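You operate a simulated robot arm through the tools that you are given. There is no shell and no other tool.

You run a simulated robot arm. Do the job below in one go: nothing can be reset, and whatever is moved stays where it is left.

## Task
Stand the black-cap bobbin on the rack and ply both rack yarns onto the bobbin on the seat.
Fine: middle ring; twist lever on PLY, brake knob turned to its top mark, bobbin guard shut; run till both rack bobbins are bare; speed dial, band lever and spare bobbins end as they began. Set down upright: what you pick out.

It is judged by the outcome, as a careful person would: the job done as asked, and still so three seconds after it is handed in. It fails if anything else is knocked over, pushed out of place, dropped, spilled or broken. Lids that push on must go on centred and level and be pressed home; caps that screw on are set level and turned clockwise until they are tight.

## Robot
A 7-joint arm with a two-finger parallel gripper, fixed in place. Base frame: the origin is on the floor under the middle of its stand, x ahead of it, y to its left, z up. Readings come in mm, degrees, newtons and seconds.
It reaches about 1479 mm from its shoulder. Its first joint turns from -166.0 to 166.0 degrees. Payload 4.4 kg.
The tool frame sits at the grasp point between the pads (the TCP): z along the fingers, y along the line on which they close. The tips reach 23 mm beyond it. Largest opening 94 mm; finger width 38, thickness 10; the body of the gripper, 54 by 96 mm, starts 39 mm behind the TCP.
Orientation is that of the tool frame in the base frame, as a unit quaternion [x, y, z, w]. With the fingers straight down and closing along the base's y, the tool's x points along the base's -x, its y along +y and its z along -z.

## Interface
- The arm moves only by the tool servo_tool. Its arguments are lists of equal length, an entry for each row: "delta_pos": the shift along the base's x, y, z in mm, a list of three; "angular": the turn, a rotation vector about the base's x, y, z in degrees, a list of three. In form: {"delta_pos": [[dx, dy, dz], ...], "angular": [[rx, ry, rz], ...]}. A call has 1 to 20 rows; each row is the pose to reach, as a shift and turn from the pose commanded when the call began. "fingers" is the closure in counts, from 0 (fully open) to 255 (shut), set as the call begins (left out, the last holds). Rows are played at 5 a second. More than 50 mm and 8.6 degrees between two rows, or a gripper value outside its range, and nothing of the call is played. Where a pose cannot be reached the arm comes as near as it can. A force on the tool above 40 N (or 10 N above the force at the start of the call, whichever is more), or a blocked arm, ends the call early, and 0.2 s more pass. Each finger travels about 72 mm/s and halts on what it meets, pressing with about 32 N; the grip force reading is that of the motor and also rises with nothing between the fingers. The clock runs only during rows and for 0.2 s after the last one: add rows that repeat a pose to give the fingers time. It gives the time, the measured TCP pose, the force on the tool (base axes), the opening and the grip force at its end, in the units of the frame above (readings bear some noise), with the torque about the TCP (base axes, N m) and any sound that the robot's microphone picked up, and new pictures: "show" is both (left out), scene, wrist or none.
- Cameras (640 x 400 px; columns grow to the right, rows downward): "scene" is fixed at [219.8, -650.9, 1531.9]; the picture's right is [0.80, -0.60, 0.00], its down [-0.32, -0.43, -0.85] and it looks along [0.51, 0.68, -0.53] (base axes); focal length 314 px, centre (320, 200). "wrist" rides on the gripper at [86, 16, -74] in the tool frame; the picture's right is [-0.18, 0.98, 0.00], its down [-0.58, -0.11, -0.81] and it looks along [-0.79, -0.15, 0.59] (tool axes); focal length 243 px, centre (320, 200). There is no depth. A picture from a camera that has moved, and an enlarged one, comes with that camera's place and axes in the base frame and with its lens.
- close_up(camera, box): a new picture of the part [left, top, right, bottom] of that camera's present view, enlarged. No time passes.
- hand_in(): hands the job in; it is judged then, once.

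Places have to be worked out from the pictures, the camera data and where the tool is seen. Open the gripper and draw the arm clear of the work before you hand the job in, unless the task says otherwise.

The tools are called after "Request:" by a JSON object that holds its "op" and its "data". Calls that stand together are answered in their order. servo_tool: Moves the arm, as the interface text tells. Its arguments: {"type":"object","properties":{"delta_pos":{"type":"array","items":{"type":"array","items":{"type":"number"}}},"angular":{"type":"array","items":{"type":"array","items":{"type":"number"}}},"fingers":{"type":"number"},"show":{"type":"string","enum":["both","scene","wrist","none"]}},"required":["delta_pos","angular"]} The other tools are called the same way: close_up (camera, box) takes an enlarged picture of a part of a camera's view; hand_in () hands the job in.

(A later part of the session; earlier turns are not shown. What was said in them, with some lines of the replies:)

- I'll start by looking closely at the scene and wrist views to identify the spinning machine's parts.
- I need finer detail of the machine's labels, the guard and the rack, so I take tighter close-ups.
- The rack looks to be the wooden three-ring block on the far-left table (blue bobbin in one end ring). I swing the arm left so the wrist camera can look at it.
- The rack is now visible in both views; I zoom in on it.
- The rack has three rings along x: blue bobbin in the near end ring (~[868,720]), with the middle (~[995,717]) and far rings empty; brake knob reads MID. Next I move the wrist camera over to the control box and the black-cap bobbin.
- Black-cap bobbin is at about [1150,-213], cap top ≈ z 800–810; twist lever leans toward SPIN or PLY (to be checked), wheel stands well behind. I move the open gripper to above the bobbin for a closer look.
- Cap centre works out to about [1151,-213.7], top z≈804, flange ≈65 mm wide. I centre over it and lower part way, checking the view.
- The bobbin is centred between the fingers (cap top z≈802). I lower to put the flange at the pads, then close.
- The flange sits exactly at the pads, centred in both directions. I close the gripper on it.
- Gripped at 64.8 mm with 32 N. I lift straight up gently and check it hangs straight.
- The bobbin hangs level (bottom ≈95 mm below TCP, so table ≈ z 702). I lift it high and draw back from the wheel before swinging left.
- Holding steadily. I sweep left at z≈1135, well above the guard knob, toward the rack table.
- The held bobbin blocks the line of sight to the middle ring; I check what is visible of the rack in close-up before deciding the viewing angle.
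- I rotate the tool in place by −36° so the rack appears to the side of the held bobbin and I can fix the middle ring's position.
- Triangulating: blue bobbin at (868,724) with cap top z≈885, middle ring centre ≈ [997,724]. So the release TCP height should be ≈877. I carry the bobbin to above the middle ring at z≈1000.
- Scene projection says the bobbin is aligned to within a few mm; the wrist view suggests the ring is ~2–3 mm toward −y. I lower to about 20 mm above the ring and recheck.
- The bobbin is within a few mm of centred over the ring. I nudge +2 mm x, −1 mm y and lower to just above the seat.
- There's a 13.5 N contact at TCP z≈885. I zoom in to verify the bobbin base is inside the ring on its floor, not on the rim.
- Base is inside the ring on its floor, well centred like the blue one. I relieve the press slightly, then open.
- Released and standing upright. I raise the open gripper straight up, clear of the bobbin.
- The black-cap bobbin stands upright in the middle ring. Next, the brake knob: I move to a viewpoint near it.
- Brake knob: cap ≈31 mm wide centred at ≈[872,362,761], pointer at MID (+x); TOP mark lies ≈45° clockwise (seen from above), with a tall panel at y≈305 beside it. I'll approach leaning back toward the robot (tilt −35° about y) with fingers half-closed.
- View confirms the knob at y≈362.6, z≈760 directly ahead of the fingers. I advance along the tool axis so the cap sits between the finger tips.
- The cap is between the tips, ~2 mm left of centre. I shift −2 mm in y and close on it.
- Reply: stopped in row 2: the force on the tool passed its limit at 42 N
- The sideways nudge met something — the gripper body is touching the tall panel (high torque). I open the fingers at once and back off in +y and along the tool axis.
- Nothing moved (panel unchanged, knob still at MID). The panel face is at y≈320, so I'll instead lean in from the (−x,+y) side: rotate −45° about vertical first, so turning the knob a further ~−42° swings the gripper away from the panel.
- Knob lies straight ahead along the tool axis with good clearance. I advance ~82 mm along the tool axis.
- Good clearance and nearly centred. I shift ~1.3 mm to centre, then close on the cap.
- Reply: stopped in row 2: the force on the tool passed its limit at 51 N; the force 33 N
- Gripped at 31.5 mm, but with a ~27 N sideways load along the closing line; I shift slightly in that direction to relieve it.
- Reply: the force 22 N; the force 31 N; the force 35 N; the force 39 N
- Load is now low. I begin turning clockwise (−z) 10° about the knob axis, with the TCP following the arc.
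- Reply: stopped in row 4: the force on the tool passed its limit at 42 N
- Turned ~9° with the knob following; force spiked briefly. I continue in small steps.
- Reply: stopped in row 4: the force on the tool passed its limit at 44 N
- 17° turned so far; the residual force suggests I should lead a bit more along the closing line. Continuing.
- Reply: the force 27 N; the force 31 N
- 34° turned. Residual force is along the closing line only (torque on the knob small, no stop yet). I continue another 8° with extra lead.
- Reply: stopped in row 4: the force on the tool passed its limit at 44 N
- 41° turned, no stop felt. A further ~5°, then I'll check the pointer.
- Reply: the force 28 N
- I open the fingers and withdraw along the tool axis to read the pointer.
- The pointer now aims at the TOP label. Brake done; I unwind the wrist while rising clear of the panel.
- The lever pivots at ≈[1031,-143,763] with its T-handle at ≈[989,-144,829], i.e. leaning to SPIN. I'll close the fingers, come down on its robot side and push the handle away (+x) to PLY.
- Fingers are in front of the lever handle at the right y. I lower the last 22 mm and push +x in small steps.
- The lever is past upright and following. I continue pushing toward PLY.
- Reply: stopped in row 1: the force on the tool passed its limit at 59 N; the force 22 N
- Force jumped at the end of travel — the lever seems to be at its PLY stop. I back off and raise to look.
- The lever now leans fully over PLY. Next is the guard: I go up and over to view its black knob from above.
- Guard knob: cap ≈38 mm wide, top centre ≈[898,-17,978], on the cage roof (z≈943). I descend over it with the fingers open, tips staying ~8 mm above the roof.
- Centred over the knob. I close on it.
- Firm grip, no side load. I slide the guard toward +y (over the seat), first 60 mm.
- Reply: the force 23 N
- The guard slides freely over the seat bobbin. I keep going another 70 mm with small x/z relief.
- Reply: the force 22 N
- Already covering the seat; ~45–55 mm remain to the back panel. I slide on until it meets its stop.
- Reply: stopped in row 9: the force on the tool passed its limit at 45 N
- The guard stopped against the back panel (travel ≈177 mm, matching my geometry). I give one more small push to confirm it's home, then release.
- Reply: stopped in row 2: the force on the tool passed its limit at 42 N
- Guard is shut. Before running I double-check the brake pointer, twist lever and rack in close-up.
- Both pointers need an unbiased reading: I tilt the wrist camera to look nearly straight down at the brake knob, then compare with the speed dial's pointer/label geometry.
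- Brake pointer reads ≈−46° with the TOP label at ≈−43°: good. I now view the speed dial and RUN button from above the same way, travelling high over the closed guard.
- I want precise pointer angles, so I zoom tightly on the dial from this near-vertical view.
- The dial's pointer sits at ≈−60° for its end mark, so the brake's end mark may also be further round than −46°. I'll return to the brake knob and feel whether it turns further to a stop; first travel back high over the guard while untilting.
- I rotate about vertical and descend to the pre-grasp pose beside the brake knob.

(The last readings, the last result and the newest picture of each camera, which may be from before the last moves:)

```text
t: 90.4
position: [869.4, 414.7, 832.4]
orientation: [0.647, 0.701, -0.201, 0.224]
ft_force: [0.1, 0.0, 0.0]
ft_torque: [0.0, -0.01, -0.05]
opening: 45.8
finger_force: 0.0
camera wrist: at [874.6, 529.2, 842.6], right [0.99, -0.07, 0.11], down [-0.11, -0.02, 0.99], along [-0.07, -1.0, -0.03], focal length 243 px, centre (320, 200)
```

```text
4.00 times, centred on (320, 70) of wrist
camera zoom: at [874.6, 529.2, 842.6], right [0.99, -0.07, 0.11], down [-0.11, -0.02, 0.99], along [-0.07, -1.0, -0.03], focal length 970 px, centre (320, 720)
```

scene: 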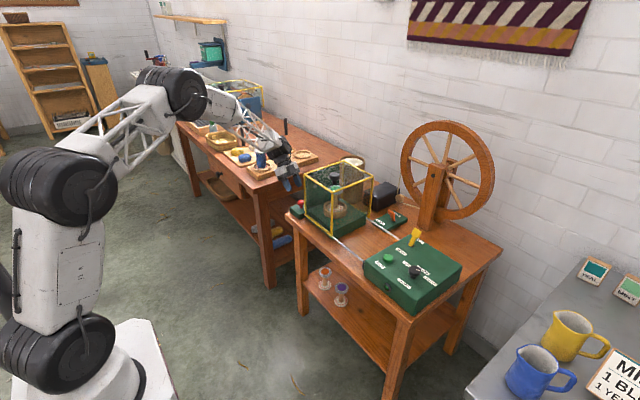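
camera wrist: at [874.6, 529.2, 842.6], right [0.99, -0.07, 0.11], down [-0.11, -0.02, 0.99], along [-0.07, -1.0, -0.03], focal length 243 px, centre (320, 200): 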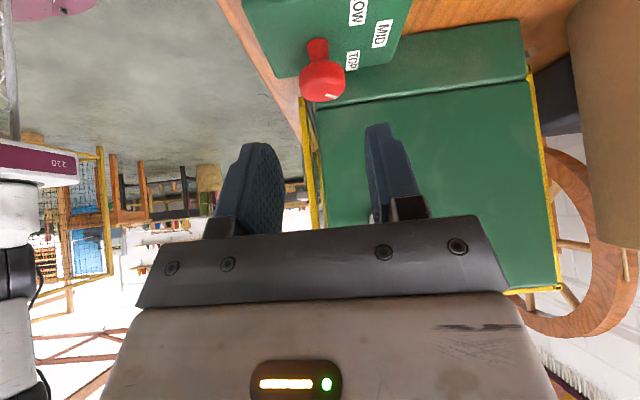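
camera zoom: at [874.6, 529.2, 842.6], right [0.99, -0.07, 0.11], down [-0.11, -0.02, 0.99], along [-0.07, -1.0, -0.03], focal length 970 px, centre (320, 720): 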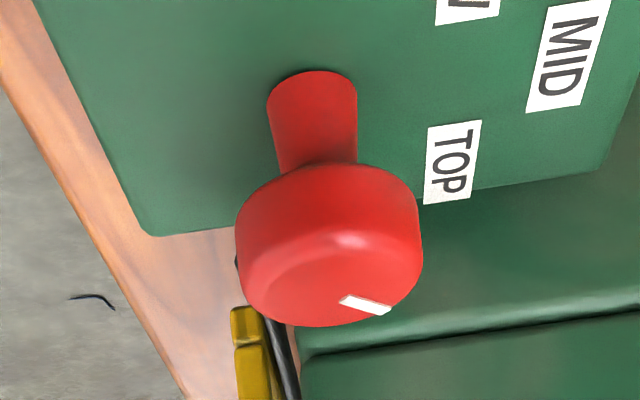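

Pointer currently just at TOP's side. I advance onto the knob again (shifting ~+1.5 mm in x to centre).

Request:
{"op": "servo_tool", "data": {"delta_pos": [[2, -9, -13], [3, -18, -26], [4, -27, -39], [5, -36, -52], [5.5, -45, -65], [5.5, -45, -65]], "angular": [[0, 0, 0], [0, 0, 0], [0, 0, 0], [0, 0, 0], [0, 0, 0], [0, 0, 0]], "show": "wrist"}}

Request:
{"op": "close_up", "data": {"camera": "wrist", "box": [220, 60, 420, 220]}}

```text
t: 91.8
position: [873.9, 369.3, 767.1]
orientation: [0.646, 0.701, -0.202, 0.223]
ft_force: [0.4, 0.2, -0.4]
ft_torque: [0.01, 0.02, 0.04]
opening: 46.0
finger_force: 0.0
camera wrist: at [880.0, 484.4, 778.5], right [0.99, -0.07, 0.11], down [-0.11, -0.02, 0.99], along [-0.06, -1.0, -0.03], focal length 243 px, centre (320, 200)
```

wrist: 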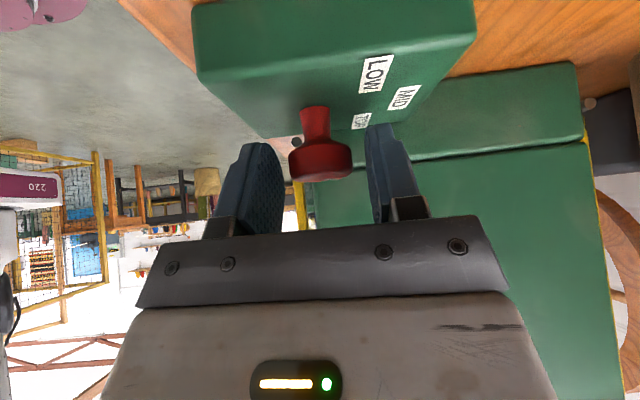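

```text
2.50 times, centred on (320, 140) of wrist
camera zoom: at [880.0, 484.4, 778.5], right [0.99, -0.07, 0.11], down [-0.11, -0.02, 0.99], along [-0.06, -1.0, -0.03], focal length 606 px, centre (320, 350)
```

zoom: 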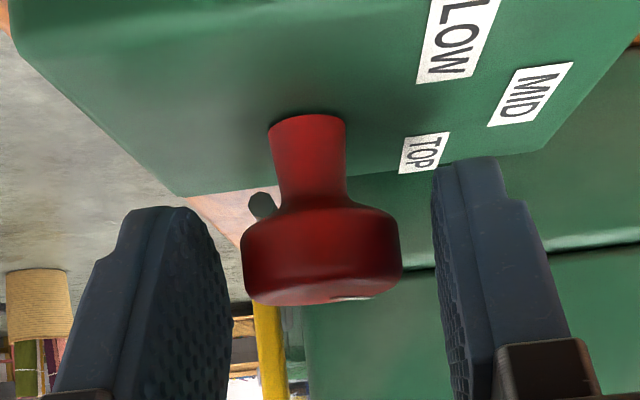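

I shift −1.4 mm in x to put the knob mid-way between the pads, then close.

Request:
{"op": "servo_tool", "data": {"delta_pos": [[-0.7, 0, 0], [-1.4, 0, 0]], "angular": [[0, 0, 0], [0, 0, 0]], "show": "none"}}

Request:
{"op": "servo_tool", "data": {"delta_pos": [[0, 0, 0], [0, 0, 0], [0, 0, 0], [0, 0, 0]], "angular": [[0, 0, 0], [0, 0, 0], [0, 0, 0], [0, 0, 0]], "fingers": 255, "show": "none"}}

```text
t: 92.4
position: [870.8, 369.1, 767.4]
orientation: [0.646, 0.701, -0.202, 0.225]
ft_force: [-0.1, -0.2, 0.1]
ft_torque: [-0.01, 0.01, -0.02]
opening: 46.0
finger_force: 0.0
```

```text
t: 92.8
position: [874.4, 369.1, 766.7]
orientation: [0.646, 0.702, -0.2, 0.225]
ft_force: [14.6, 0.8, -9.0]
ft_torque: [0.58, -0.16, 0.13]
opening: 31.5
finger_force: 32.0
stopped in row 2: the force on the tool passed its limit at 49 N (the readings are from after the stop); the commanded pose is now the measured one
```

Request:
{"op": "servo_tool", "data": {"delta_pos": [[0.4, 0, 0], [0.6, 0, 0], [0.8, 0, 0], [1.0, 0, 0]], "angular": [[0, 0, -1.5], [0, 0, -3], [0, 0, -4.5], [0, 0, -6]], "show": "none"}}

```text
t: 93.8
position: [874.5, 369.8, 766.7]
orientation: [0.682, 0.667, -0.212, 0.214]
ft_force: [12.2, 4.9, -12.6]
ft_torque: [0.44, -0.16, 0.06]
opening: 31.8
finger_force: 44.6
```

Turns freely (knob torque still small). Another 6°.

Request:
{"op": "servo_tool", "data": {"delta_pos": [[0.35, 0, 0], [0.5, 0, 0], [0.7, 0, 0], [0.9, 0, 0]], "angular": [[0, 0, -1.5], [0, 0, -3], [0, 0, -4.5], [0, 0, -6]], "show": "none"}}

```text
t: 94.8
position: [876.0, 368.1, 767.5]
orientation: [0.715, 0.63, -0.224, 0.203]
ft_force: [-8.4, -12.4, 4.7]
ft_torque: [-0.46, 0.16, -0.07]
opening: 31.3
finger_force: 45.0
```

Request:
{"op": "close_up", "data": {"camera": "wrist", "box": [240, 60, 400, 200]}}

Request:
{"op": "close_up", "data": {"camera": "scene", "box": [285, 180, 325, 215]}}

```text
2.86 times, centred on (320, 130) of wrist
camera zoom: at [905.4, 480.6, 778.2], right [0.96, -0.27, 0.11], down [-0.12, 0.0, 0.99], along [-0.27, -0.96, -0.03], focal length 693 px, centre (320, 400)
```

zoom: 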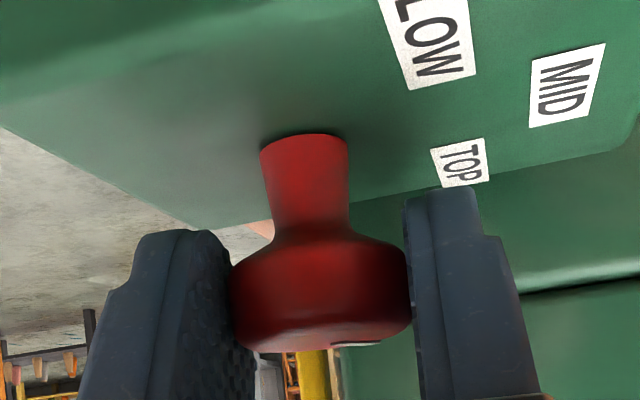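

```text
11.43 times, centred on (305, 198) of scene
camera zoom: at [219.8, -650.9, 1531.9], right [0.8, -0.6, 0.0], down [-0.32, -0.43, -0.85], along [0.51, 0.68, -0.53], focal length 3591 px, centre (491, 229)
```

zoom: 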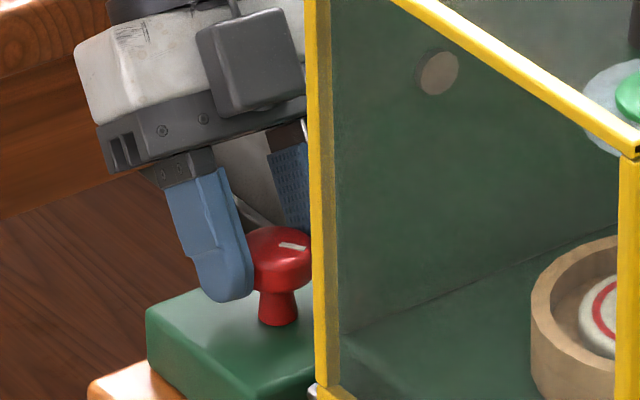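

The knob followed (pointer ≈ −57°) with no stop yet. I try a few more degrees to feel for the limit.

Request:
{"op": "servo_tool", "data": {"delta_pos": [[0.2, 0.1, 0], [0.4, 0.1, 0], [0.55, 0.1, 0]], "angular": [[0, 0, -1.5], [0, 0, -3], [0, 0, -4.5]], "show": "none"}}

```text
t: 95.6
position: [876.7, 369.1, 766.4]
orientation: [0.74, 0.601, -0.23, 0.194]
ft_force: [-10.9, -5.7, 0.1]
ft_torque: [0.07, 0.08, 0.32]
opening: 31.8
finger_force: 45.1
```

Knob torque has jumped (+0.32 N·m) — this looks like the end stop. One more small increment to confirm.

Request:
{"op": "servo_tool", "data": {"delta_pos": [[0.1, 0, 0], [0.2, 0, 0]], "angular": [[0, 0, -1], [0, 0, -2]], "show": "none"}}

```text
t: 96.2
position: [876.2, 368.8, 767.2]
orientation: [0.75, 0.589, -0.233, 0.19]
ft_force: [-7.7, 1.7, -1.1]
ft_torque: [-0.11, 0.16, 0.41]
opening: 31.1
finger_force: 44.9
```

Request:
{"op": "servo_tool", "data": {"delta_pos": [[0, 0, 0], [0, 0, 0], [-0.6, 6, 8.5], [-2, 17, 25], [-4, 31, 46], [-6, 45, 66]], "angular": [[0, 0, 0], [0, 0, 0], [0, 0, 0], [0, 0, 0], [0, 0, 0], [0, 0, 0]], "fingers": 130, "show": "wrist"}}

Request:
{"op": "close_up", "data": {"camera": "wrist", "box": [270, 40, 370, 110]}}

Request:
{"op": "close_up", "data": {"camera": "scene", "box": [285, 180, 325, 215]}}

```text
t: 97.6
position: [869.8, 413.7, 834.5]
orientation: [0.75, 0.589, -0.234, 0.19]
ft_force: [-0.8, 1.0, 0.0]
ft_torque: [-0.05, 0.0, 0.0]
opening: 46.0
finger_force: 0.0
camera wrist: at [912.5, 521.0, 844.5], right [0.92, -0.38, 0.12], down [-0.12, 0.02, 0.99], along [-0.38, -0.93, -0.03], focal length 243 px, centre (320, 200)
```

wrist: 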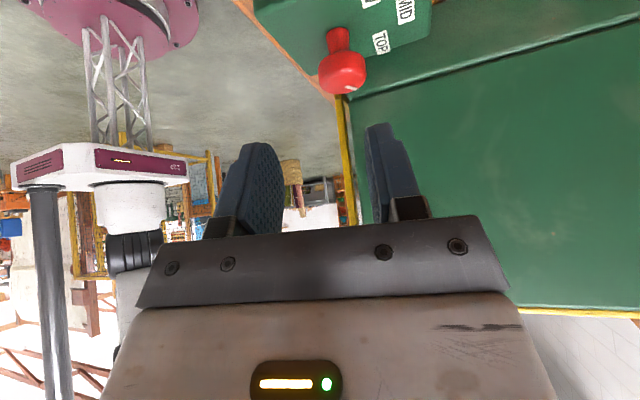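

```text
5.71 times, centred on (320, 75) of wrist
camera zoom: at [912.5, 521.0, 844.5], right [0.92, -0.38, 0.12], down [-0.12, 0.02, 0.99], along [-0.38, -0.93, -0.03], focal length 1386 px, centre (320, 914)
```

zoom: 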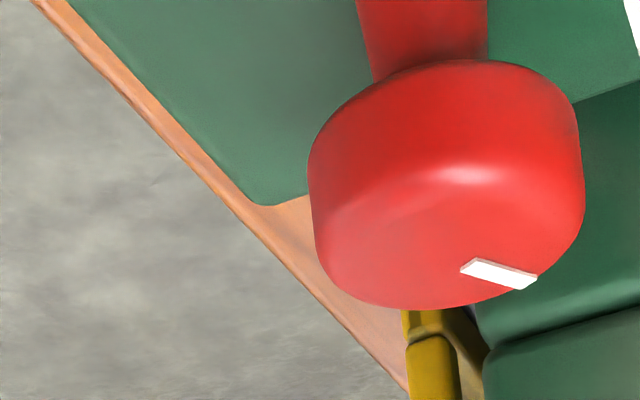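

```text
11.43 times, centred on (305, 198) of scene
camera zoom: at [219.8, -650.9, 1531.9], right [0.8, -0.6, 0.0], down [-0.32, -0.43, -0.85], along [0.51, 0.68, -0.53], focal length 3591 px, centre (491, 229)
```

zoom: 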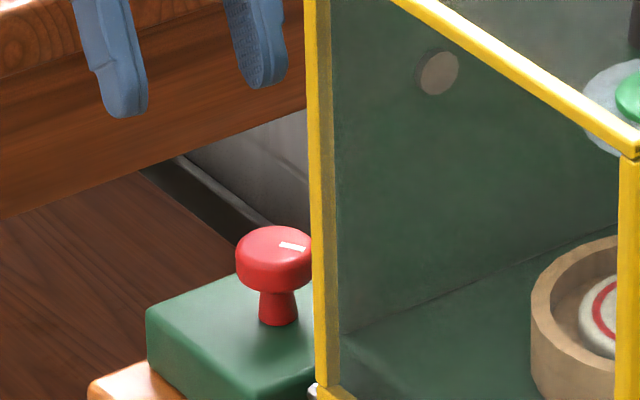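

I zoom tightly on the pointer from the fixed camera for a precise reading.

Request:
{"op": "close_up", "data": {"camera": "scene", "box": [296, 196, 308, 206]}}

Request:
{"op": "close_up", "data": {"camera": "scene", "box": [408, 262, 424, 276]}}

```text
16.00 times, centred on (302, 201) of scene
camera zoom: at [219.8, -650.9, 1531.9], right [0.8, -0.6, 0.0], down [-0.32, -0.43, -0.85], along [0.51, 0.68, -0.53], focal length 5027 px, centre (608, 184)
```

zoom: 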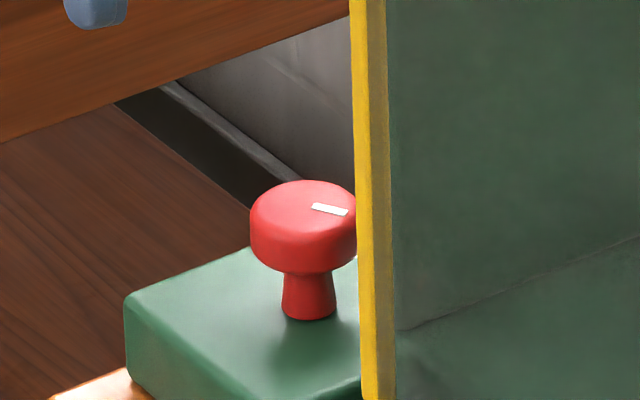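

```text
16.00 times, centred on (416, 269) of scene
camera zoom: at [219.8, -650.9, 1531.9], right [0.8, -0.6, 0.0], down [-0.32, -0.43, -0.85], along [0.51, 0.68, -0.53], focal length 5027 px, centre (-1216, -904)
```

zoom: 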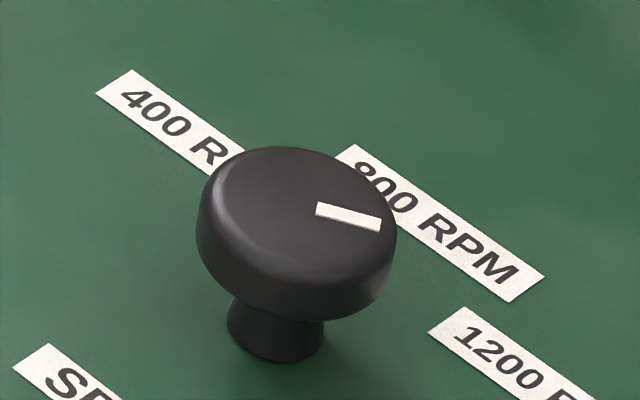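

Readings from the two cameras are −53…−59°. I'll take the near-vertical view again for an exact reading: first unwind and rise.

Request:
{"op": "servo_tool", "data": {"delta_pos": [[-1, 8, 15], [-2, 12, 35], [-6, 12, 60], [-12, 8, 85], [-20, 3, 105], [-28, -2, 125], [-36, -7, 145], [-44, -12, 165], [-52, -16, 180], [-60, -20, 195], [-66, -24, 205], [-70, -26, 212], [-72, -28, 215], [-72, -28, 215], [-72, -28, 215]], "angular": [[0, 0, 0], [0, 0, 4], [0, 0, 12], [0, 0, 20], [0, 0, 28], [0, 0, 36], [0, 0, 44], [0, 0, 52], [0, 0, 60], [0, 0, 68], [0, 0, 76], [0, 0, 84], [0, 0, 92], [0, 0, 100], [0, 0, 103.8]], "show": "none"}}

Request:
{"op": "servo_tool", "data": {"delta_pos": [[0, 0, 0], [0, 0, 0], [0, 0, 0], [0, 0, 0], [-2, 0, -10], [-4, 0, -25], [-6, 0, -40], [-8, 0, -60], [-8, 0, -80], [-8, 0, -88], [-8, 0, -88]], "angular": [[0, 8, 0], [0, 16, 0], [0, 24, 0], [0, 32, 0], [0, 40, 0], [0, 48, 0], [0, 56, 0], [0, 63, 0], [0, 70, 0], [0, 70.5, 0], [0, 70.5, 0]], "show": "wrist"}}

Request:
{"op": "close_up", "data": {"camera": "wrist", "box": [300, 160, 380, 230]}}

```text
t: 100.8
position: [797.0, 386.5, 1048.1]
orientation: [-0.001, 0.954, 0.005, 0.301]
ft_force: [0.1, -1.0, 0.6]
ft_torque: [0.02, 0.0, 0.02]
opening: 46.2
finger_force: 0.1
```

```text
t: 103.2
position: [790.3, 386.0, 960.9]
orientation: [0.002, 0.952, 0.003, -0.305]
ft_force: [-0.9, 0.6, -0.1]
ft_torque: [-0.01, -0.03, -0.03]
opening: 45.7
finger_force: 0.1
camera wrist: at [763.7, 402.2, 1071.2], right [0.16, 0.98, -0.1], down [0.94, -0.12, 0.32], along [0.3, -0.14, -0.94], focal length 243 px, centre (320, 200)
```

wrist: 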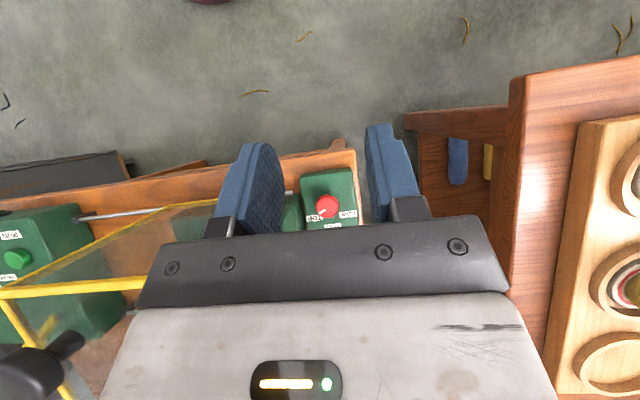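

```text
5.71 times, centred on (340, 195) of wrist
camera zoom: at [763.7, 402.2, 1071.2], right [0.16, 0.98, -0.1], down [0.94, -0.12, 0.32], along [0.3, -0.14, -0.94], focal length 1386 px, centre (206, 229)
```

zoom: 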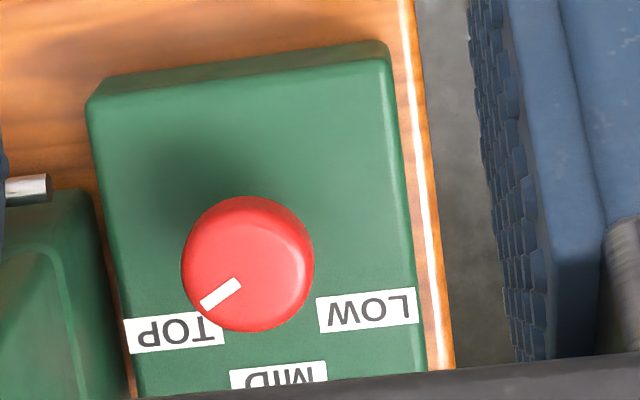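

From above the pointer now reads ≈ −61°, the same as the dial's end-mark setting, and it is at its stop aiming at TOP. Brake done. Now I travel over the guard to the RUN button ([892,−145,784]).

Request:
{"op": "servo_tool", "data": {"delta_pos": [[0, 0, 35], [0, -15, 70], [3, -45, 100], [8, -80, 115], [14, -118, 120], [20, -156, 120], [26, -194, 120], [32, -232, 120], [38, -270, 120], [44, -308, 120], [50, -346, 120], [60, -384, 120], [70, -422, 120], [80, -460, 115], [90, -495, 100], [98, -520, 65], [101, -531, 25], [101.3, -531.2, -15], [101.3, -531.2, -55], [101.3, -531.2, -90]], "angular": [[0, -3, 0], [0, -6, 0], [0, -9, 0], [0, -12, 0], [0, -15, 0], [0, -18, 0], [0, -21, 0], [0, -24, 0], [0, -27, 0], [0, -30, 0], [0, -33, 0], [0, -35.4, 0], [0, -35.4, 0], [0, -35.4, 0], [0, -35.4, 0], [0, -35.4, 0], [0, -35.4, 0], [0, -35.4, 0], [0, -35.4, 0], [0, -35.4, 0]], "fingers": 255}}

Request:
{"op": "close_up", "data": {"camera": "scene", "box": [360, 210, 450, 290]}}

```text
t: 107.4
position: [892.4, -145.9, 871.4]
orientation: [0.002, 1.0, 0.005, 0.0]
ft_force: [0.6, -0.5, 1.1]
ft_torque: [0.02, 0.01, -0.02]
opening: 0.0
finger_force: 32.4
camera wrist: at [805.3, -129.5, 945.9], right [0.19, 0.98, 0.01], down [0.58, -0.12, 0.81], along [0.79, -0.15, -0.59], focal length 243 px, centre (320, 200)
```

scene: 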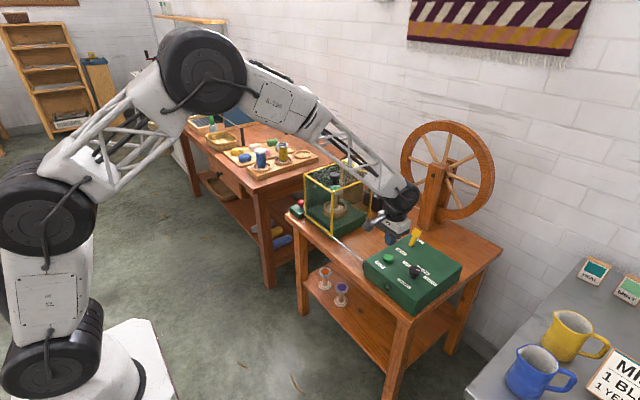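
wrist: 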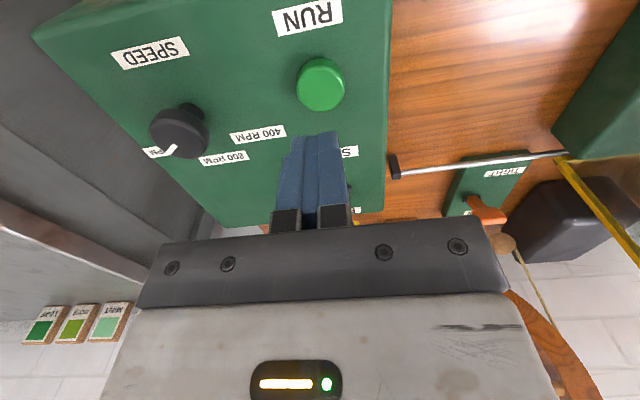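

```text
5.00 times, centred on (405, 250) of scene
camera zoom: at [219.8, -650.9, 1531.9], right [0.8, -0.6, 0.0], down [-0.32, -0.43, -0.85], along [0.51, 0.68, -0.53], focal length 1571 px, centre (-105, -50)
```

zoom: 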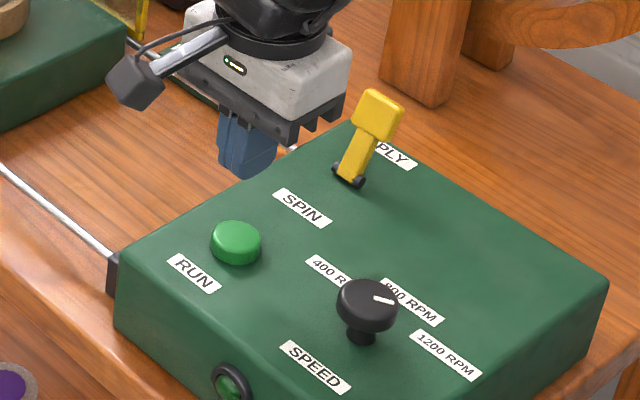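

Button is directly beneath the closed fingertips. I lower to just above it, then press slowly.

Request:
{"op": "servo_tool", "data": {"delta_pos": [[-1, 0.5, -20], [-1, 0.5, -40], [-1, 0.5, -52], [-1, 0.5, -57]], "angular": [[0, 0, 0], [0, 0, 0], [0, 0, 0], [0, 0, 0]], "show": "none"}}

Request:
{"op": "servo_tool", "data": {"delta_pos": [[0, 0, -2], [0, 0, -4], [0, 0, -6], [0, 0, -8], [0, 0, -10]], "angular": [[0, 0, 0], [0, 0, 0], [0, 0, 0], [0, 0, 0], [0, 0, 0]], "show": "scene"}}

```text
t: 108.4
position: [890.4, -145.6, 812.7]
orientation: [0.003, 1.0, 0.005, -0.001]
ft_force: [0.3, 0.7, 0.4]
ft_torque: [-0.01, 0.01, 0.0]
opening: 0.0
finger_force: 31.9
```

```text
t: 109.6
position: [891.0, -144.5, 804.6]
orientation: [0.002, 1.0, 0.006, 0.0]
ft_force: [-2.6, -2.4, 5.9]
ft_torque: [-0.07, 0.02, 0.01]
opening: 0.0
finger_force: 31.9
heard: click
```

scene: 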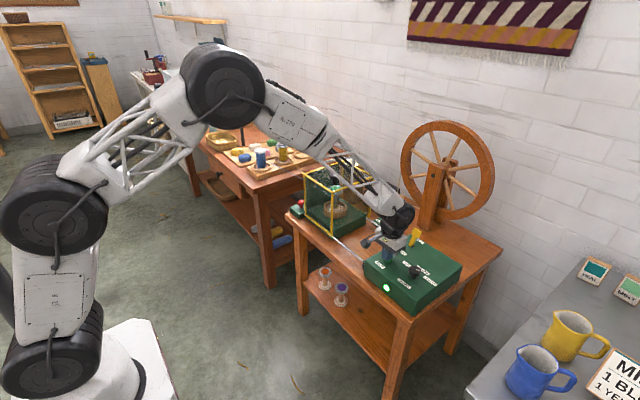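

A click and the front lamp lit. I lift off the button and watch whether it keeps running.

Request:
{"op": "servo_tool", "data": {"delta_pos": [[0, 0, 6], [0, 0, 15], [0, 0, 30], [0, 0, 45]], "angular": [[0, 0, 0], [0, 0, 0], [0, 0, 0], [0, 0, 0]]}}

Request:
{"op": "close_up", "data": {"camera": "scene", "box": [230, 120, 350, 220]}}

Request:
{"op": "close_up", "data": {"camera": "scene", "box": [360, 230, 450, 300]}}

```text
t: 110.6
position: [890.1, -142.2, 847.9]
orientation: [0.002, 1.0, 0.006, -0.001]
ft_force: [-1.0, 0.7, -0.8]
ft_torque: [0.0, 0.01, -0.01]
opening: 0.0
finger_force: 31.7
camera wrist: at [804.0, -127.2, 922.8], right [0.19, 0.98, 0.01], down [0.58, -0.12, 0.8], along [0.79, -0.15, -0.59], focal length 243 px, centre (320, 200)
```

scene: 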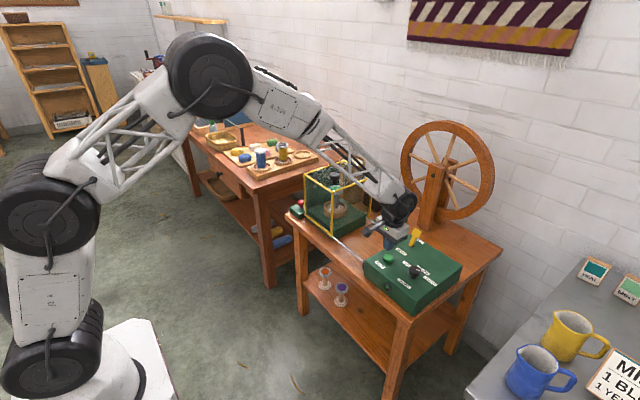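
wrist: 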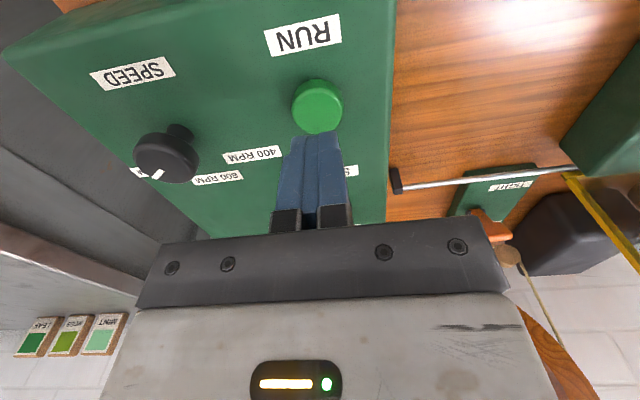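

```text
4.00 times, centred on (290, 170) of scene
camera zoom: at [219.8, -650.9, 1531.9], right [0.8, -0.6, 0.0], down [-0.32, -0.43, -0.85], along [0.51, 0.68, -0.53], focal length 1257 px, centre (440, 320)
```

zoom: 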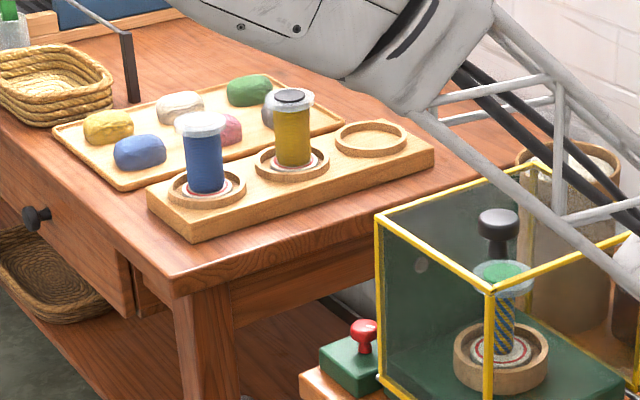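

```text
5.71 times, centred on (405, 265) of scene
camera zoom: at [219.8, -650.9, 1531.9], right [0.8, -0.6, 0.0], down [-0.32, -0.43, -0.85], along [0.51, 0.68, -0.53], focal length 1796 px, centre (-166, -171)
```

zoom: 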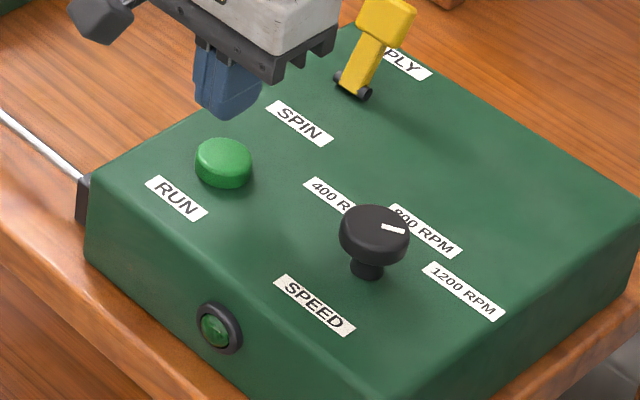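

It's hold-to-run: the lamp went off on release, and the seat bobbin already carries blue/yellow plied yarn. I press again and hold, watching the rack bobbins.

Request:
{"op": "servo_tool", "data": {"delta_pos": [[0, -1, -25], [0, -1, -38], [0, -1, -43], [0, -1, -46], [0, -1, -46], [0, -1, -46], [0, -1, -46], [0, -1, -46], [0, -1, -46], [0, -1, -46], [0, -1, -46], [0, -1, -46], [0, -1, -46], [0, -1, -46], [0, -1, -46], [0, -1, -46], [0, -1, -46], [0, -1, -46], [0, -1, -46], [0, -1, -46]], "angular": [[0, 0, 0], [0, 0, 0], [0, 0, 0], [0, 0, 0], [0, 0, 0], [0, 0, 0], [0, 0, 0], [0, 0, 0], [0, 0, 0], [0, 0, 0], [0, 0, 0], [0, 0, 0], [0, 0, 0], [0, 0, 0], [0, 0, 0], [0, 0, 0], [0, 0, 0], [0, 0, 0], [0, 0, 0], [0, 0, 0]], "show": "scene"}}

Request:
{"op": "close_up", "data": {"camera": "scene", "box": [230, 120, 350, 220]}}

```text
t: 114.8
position: [891.6, -145.6, 803.1]
orientation: [0.002, 1.0, 0.006, 0.0]
ft_force: [3.7, -0.1, 13.4]
ft_torque: [0.01, -0.13, 0.0]
opening: 0.0
finger_force: 32.0
heard: click
```

scene: 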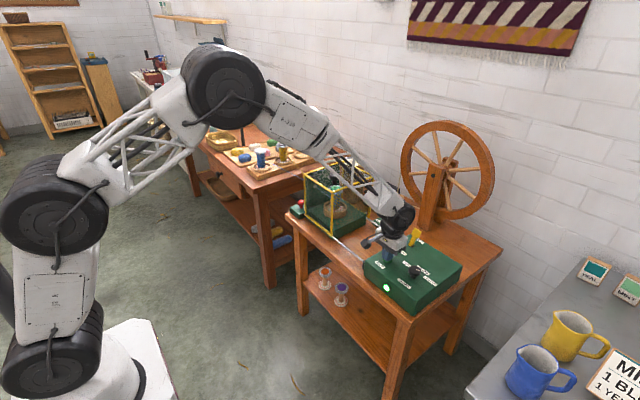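

```text
4.00 times, centred on (290, 170) of scene
camera zoom: at [219.8, -650.9, 1531.9], right [0.8, -0.6, 0.0], down [-0.32, -0.43, -0.85], along [0.51, 0.68, -0.53], focal length 1257 px, centre (440, 320)
```

zoom: 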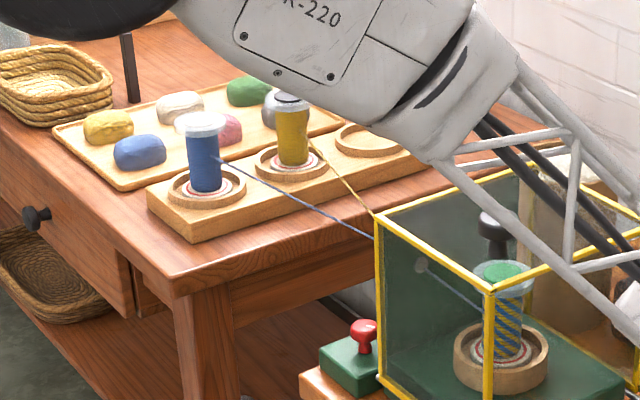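

Running well: both yarns feed to the seat bobbin. I keep holding RUN.

Request:
{"op": "servo_tool", "data": {"delta_pos": [[0, 0, 0], [0, 0, 0], [0, 0, 0], [0, 0, 0], [0, 0, 0], [0, 0, 0], [0, 0, 0], [0, 0, 0], [0, 0, 0], [0, 0, 0], [0, 0, 0], [0, 0, 0], [0, 0, 0], [0, 0, 0], [0, 0, 0], [0, 0, 0], [0, 0, 0], [0, 0, 0], [0, 0, 0], [0, 0, 0]], "angular": [[0, 0, 0], [0, 0, 0], [0, 0, 0], [0, 0, 0], [0, 0, 0], [0, 0, 0], [0, 0, 0], [0, 0, 0], [0, 0, 0], [0, 0, 0], [0, 0, 0], [0, 0, 0], [0, 0, 0], [0, 0, 0], [0, 0, 0], [0, 0, 0], [0, 0, 0], [0, 0, 0], [0, 0, 0], [0, 0, 0]], "show": "none"}}

Request:
{"op": "close_up", "data": {"camera": "scene", "box": [230, 120, 350, 220]}}

```text
t: 119.0
position: [891.0, -144.4, 804.5]
orientation: [0.002, 1.0, 0.005, 0.0]
ft_force: [-1.5, 1.3, 12.1]
ft_torque: [0.02, 0.01, 0.03]
opening: 0.1
finger_force: 32.6
```

```text
4.00 times, centred on (290, 170) of scene
camera zoom: at [219.8, -650.9, 1531.9], right [0.8, -0.6, 0.0], down [-0.32, -0.43, -0.85], along [0.51, 0.68, -0.53], focal length 1257 px, centre (440, 320)
```

zoom: 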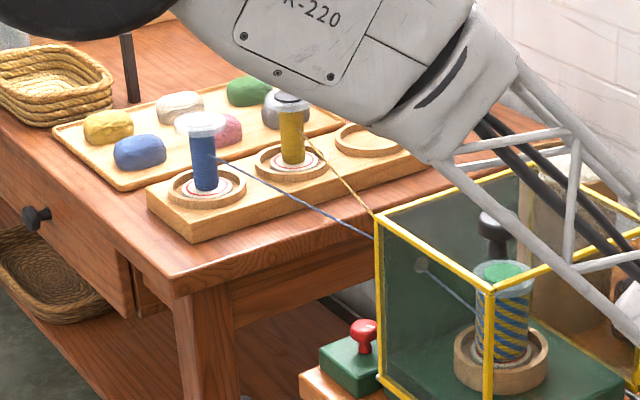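

Diameters are shrinking steadily. I keep holding.

Request:
{"op": "servo_tool", "data": {"delta_pos": [[0, 0, 0], [0, 0, 0], [0, 0, 0], [0, 0, 0], [0, 0, 0], [0, 0, 0], [0, 0, 0], [0, 0, 0], [0, 0, 0], [0, 0, 0], [0, 0, 0], [0, 0, 0], [0, 0, 0], [0, 0, 0], [0, 0, 0], [0, 0, 0], [0, 0, 0], [0, 0, 0], [0, 0, 0], [0, 0, 0]], "angular": [[0, 0, 0], [0, 0, 0], [0, 0, 0], [0, 0, 0], [0, 0, 0], [0, 0, 0], [0, 0, 0], [0, 0, 0], [0, 0, 0], [0, 0, 0], [0, 0, 0], [0, 0, 0], [0, 0, 0], [0, 0, 0], [0, 0, 0], [0, 0, 0], [0, 0, 0], [0, 0, 0], [0, 0, 0], [0, 0, 0]], "show": "none"}}

Request:
{"op": "close_up", "data": {"camera": "scene", "box": [230, 120, 350, 220]}}

```text
t: 123.2
position: [891.3, -144.6, 803.4]
orientation: [0.001, 1.0, 0.004, 0.0]
ft_force: [-0.3, 0.7, 11.3]
ft_torque: [0.01, -0.06, -0.01]
opening: 0.1
finger_force: 31.9
```

```text
4.00 times, centred on (290, 170) of scene
camera zoom: at [219.8, -650.9, 1531.9], right [0.8, -0.6, 0.0], down [-0.32, -0.43, -0.85], along [0.51, 0.68, -0.53], focal length 1257 px, centre (440, 320)
```

zoom: 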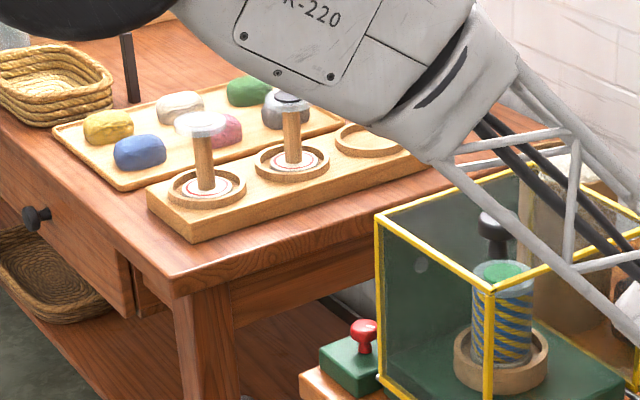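

Both rack bobbins are bare. I lift off RUN straight up and check everything.

Request:
{"op": "servo_tool", "data": {"delta_pos": [[0, 0, 8], [0, 0, 25], [0, 0, 55], [0, 0, 95], [-10, 0, 140], [-40, 0, 185], [-75, 0, 225], [-110, 0, 260]], "angular": [[0, 0, 0], [0, 0, 0], [0, 0, 0], [0, 0, 0], [0, 0, 0], [0, 0, 0], [0, 0, 0], [0, 0, 0]]}}

Request:
{"op": "close_up", "data": {"camera": "scene", "box": [230, 120, 350, 220]}}

Request:
{"op": "close_up", "data": {"camera": "scene", "box": [300, 200, 480, 320]}}

Request:
{"op": "close_up", "data": {"camera": "wrist", "box": [140, 0, 480, 220]}}

```text
refused: row 6 steps farther than a row can; nothing moved
```

```text
4.00 times, centred on (290, 170) of scene
camera zoom: at [219.8, -650.9, 1531.9], right [0.8, -0.6, 0.0], down [-0.32, -0.43, -0.85], along [0.51, 0.68, -0.53], focal length 1257 px, centre (440, 320)
```

zoom: 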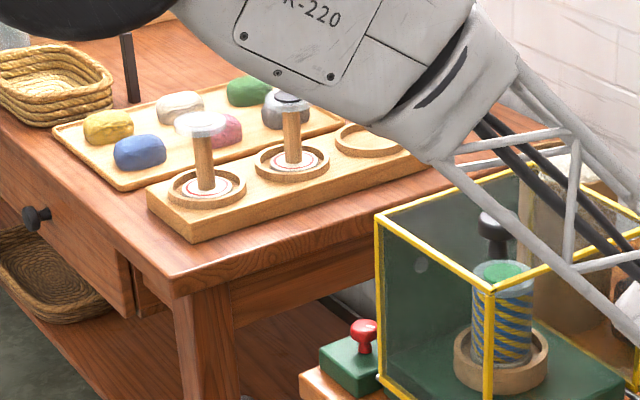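

```text
3.33 times, centred on (390, 260) of scene
camera zoom: at [219.8, -650.9, 1531.9], right [0.8, -0.6, 0.0], down [-0.32, -0.43, -0.85], along [0.51, 0.68, -0.53], focal length 1047 px, centre (87, 0)
```

zoom: 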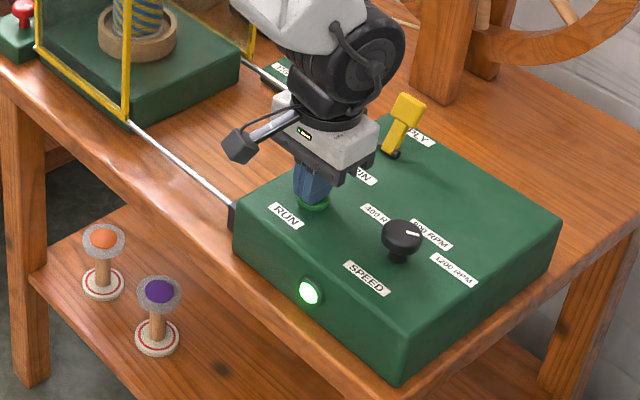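

```text
1.82 times, centred on (310, 110) of wrist
camera zoom: at [804.6, -129.2, 877.5], right [0.19, 0.98, 0.01], down [0.58, -0.12, 0.8], along [0.79, -0.15, -0.59], focal length 441 px, centre (338, 364)
```

zoom: 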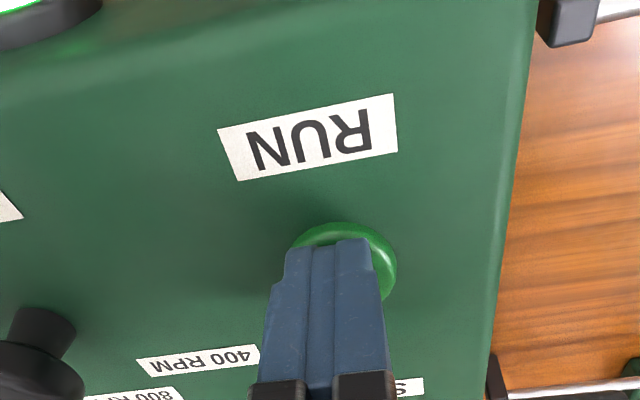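

A step was too long so nothing moved and the button is still held; I resend with smaller steps to release it.

Request:
{"op": "servo_tool", "data": {"delta_pos": [[0, 0, 8], [0, 0, 25], [0, 0, 55], [0, 0, 90], [-10, 0, 125], [-30, 0, 160], [-55, 0, 195], [-85, 0, 225], [-115, 0, 250]], "angular": [[0, 0, 0], [0, 0, 0], [0, 0, 0], [0, 0, 0], [0, 0, 0], [0, 0, 0], [0, 0, 0], [0, 0, 0], [0, 0, 0]]}}

Request:
{"op": "close_up", "data": {"camera": "scene", "box": [230, 120, 350, 220]}}

Request:
{"op": "close_up", "data": {"camera": "scene", "box": [300, 200, 480, 320]}}

Request:
{"op": "close_up", "data": {"camera": "wrist", "box": [140, 0, 480, 220]}}

```text
t: 125.2
position: [776.0, -144.7, 1053.4]
orientation: [0.002, 1.0, 0.005, -0.001]
ft_force: [-0.3, 0.1, 0.0]
ft_torque: [0.0, 0.0, 0.0]
opening: 0.0
finger_force: 32.2
camera wrist: at [688.9, -128.6, 1127.1], right [0.19, 0.98, 0.01], down [0.58, -0.12, 0.8], along [0.79, -0.14, -0.59], focal length 243 px, centre (320, 200)
```

scene: 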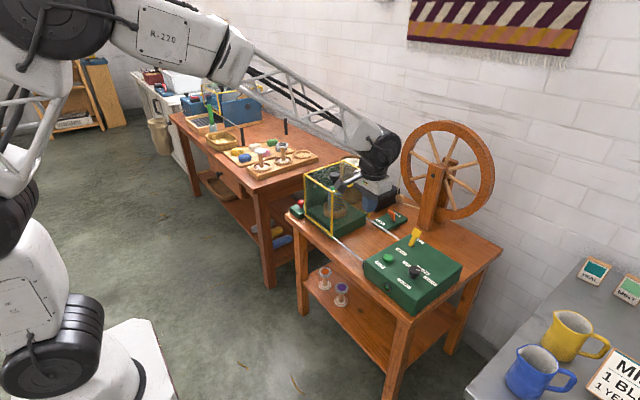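
wrist: 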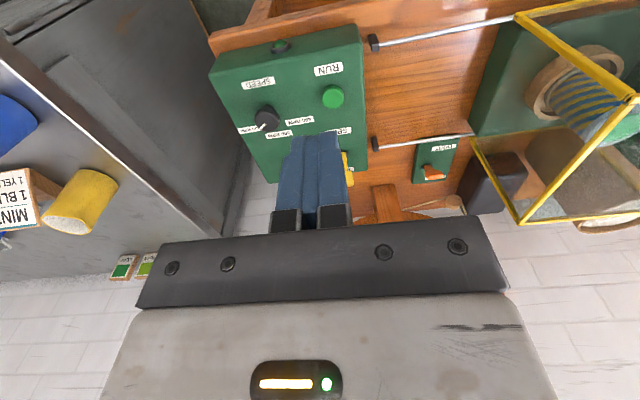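

```text
4.00 times, centred on (290, 170) of scene
camera zoom: at [219.8, -650.9, 1531.9], right [0.8, -0.6, 0.0], down [-0.32, -0.43, -0.85], along [0.51, 0.68, -0.53], focal length 1257 px, centre (440, 320)
```

zoom: 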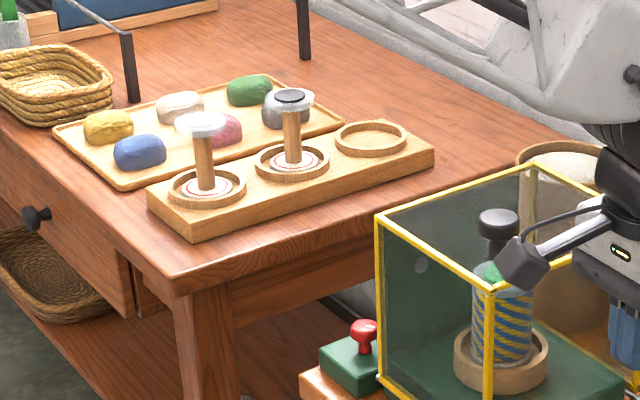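

```text
3.33 times, centred on (390, 260) of scene
camera zoom: at [219.8, -650.9, 1531.9], right [0.8, -0.6, 0.0], down [-0.32, -0.43, -0.85], along [0.51, 0.68, -0.53], focal length 1047 px, centre (87, 0)
```

zoom: 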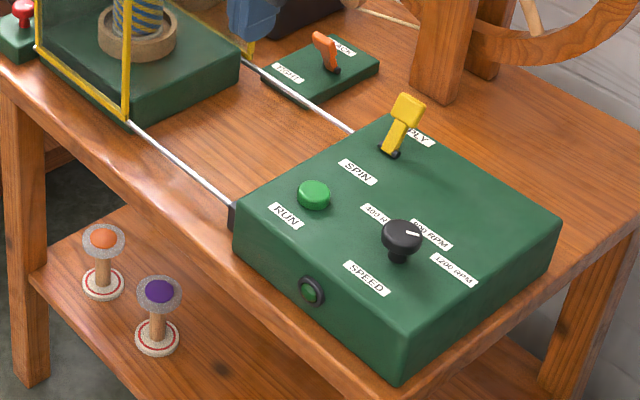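

```text
1.82 times, centred on (310, 110) of wrist
camera zoom: at [688.9, -128.6, 1127.1], right [0.19, 0.98, 0.01], down [0.58, -0.12, 0.8], along [0.79, -0.14, -0.59], focal length 441 px, centre (338, 364)
```

zoom: 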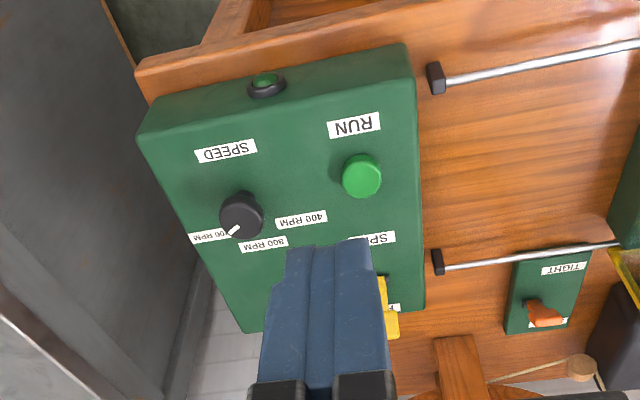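

Lamp is off, both rack bobbins bare, plied yarn on the seat bobbin, dial and band lever untouched. I open the gripper and draw the arm back clear.

Request:
{"op": "servo_tool", "data": {"delta_pos": [[-25, 10, 25], [-55, 30, 50], [-85, 60, 75], [-100, 95, 92], [-110, 130, 92], [-120, 165, 92], [-130, 200, 92], [-140, 240, 92], [-140, 240, 92]], "angular": [[0, 0, 0], [0, 0, 0], [0, 0, 0], [0, 0, 0], [0, 0, 0], [0, 0, 0], [0, 0, 0], [0, 0, 0], [0, 0, 0]], "fingers": 0}}

Request:
{"op": "close_up", "data": {"camera": "scene", "box": [280, 130, 500, 330]}}

Request:
{"op": "close_up", "data": {"camera": "scene", "box": [285, 170, 425, 250]}}

```text
t: 127.2
position: [635.9, 95.6, 1141.9]
orientation: [0.002, 1.0, 0.006, -0.002]
ft_force: [1.3, -0.2, -0.2]
ft_torque: [-0.02, 0.05, -0.03]
opening: 93.9
finger_force: 0.1
camera wrist: at [548.7, 111.2, 1216.2], right [0.19, 0.98, 0.01], down [0.58, -0.12, 0.8], along [0.79, -0.15, -0.59], focal length 243 px, centre (320, 200)
```

scene: 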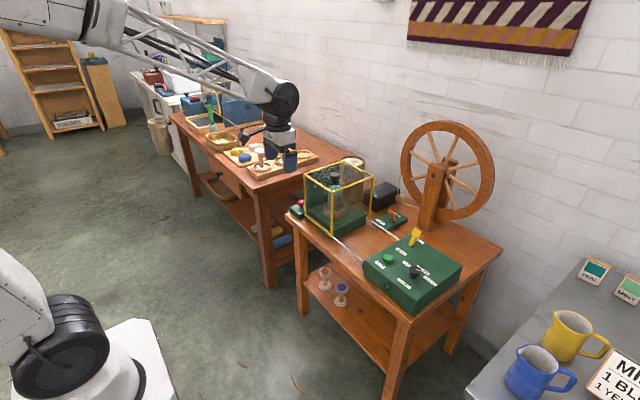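
wrist: 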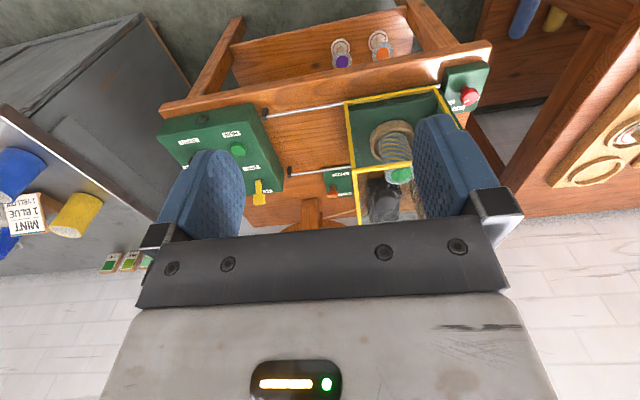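

```text
2.00 times, centred on (390, 230) of scene
camera zoom: at [219.8, -650.9, 1531.9], right [0.8, -0.6, 0.0], down [-0.32, -0.43, -0.85], along [0.51, 0.68, -0.53], focal length 628 px, centre (180, 140)
```

zoom: 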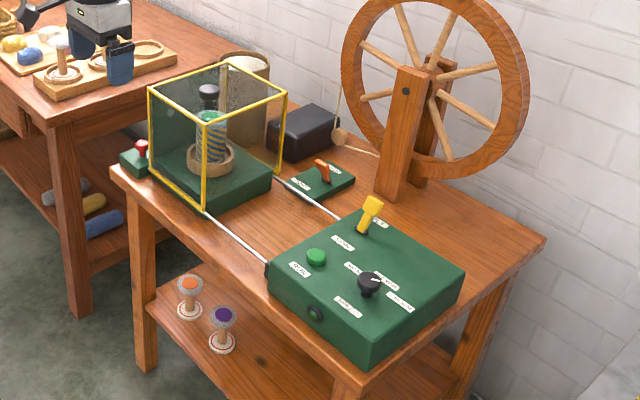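

```text
4.57 times, centred on (355, 210) of scene
camera zoom: at [219.8, -650.9, 1531.9], right [0.8, -0.6, 0.0], down [-0.32, -0.43, -0.85], along [0.51, 0.68, -0.53], focal length 1436 px, centre (160, 154)
```

zoom: 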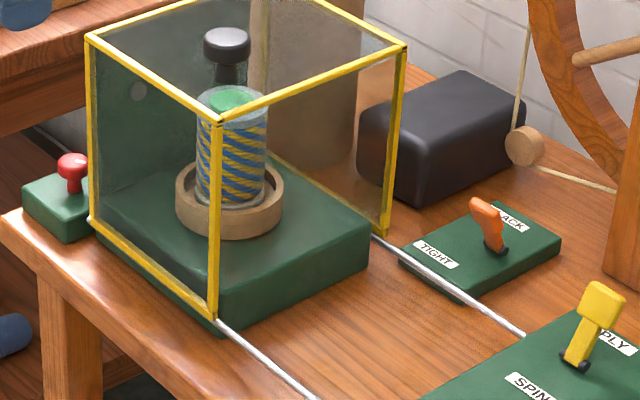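

Everything is in its asked-for state: the black-cap bobbin stands upright in the middle ring, both rack bobbins are bare, and the plied yarn is on the seat bobbin. The guard is shut, the lever is on PLY, the brake is at TOP, and the arm is clear with the gripper open. I hand in.

Request:
{"op": "hand_in", "data": {}}

```text
The job is handed in.
```

I've handed the job in, and everything you asked for is done. My one doubt is whether the brake knob sits exactly on its TOP mark.

- **Black-cap bobbin:** it stands upright in the middle ring of the rack.
- **Plying:** both rack bobbins are bare, and the plied blue and yellow yarn is on the seat bobbin. RUN only works while held, so my first short press plied a little; I then held it until both bobbins were empty.
- **Twist lever:** it leans fully over PLY, at its stop.
- **Guard:** it is slid shut against the back panel.
- **Brake knob:** I first turned it about 46°, then on to where it stopped turning, about 60° round from MID. I can't be sure that stop is exactly the mark, because the TOP label's centre sits at about 43°. I took the stop as the mark because the speed dial points to its own end mark at about 60°.
- **Left as they were:** I didn't touch the speed dial, band lever or spare bobbins, and they look unchanged.

While reaching for the brake knob, the gripper pressed against the tall green panel hard enough to trip the force limit. I backed off, and the panel and knob showed no movement. Nothing else was knocked or shifted.
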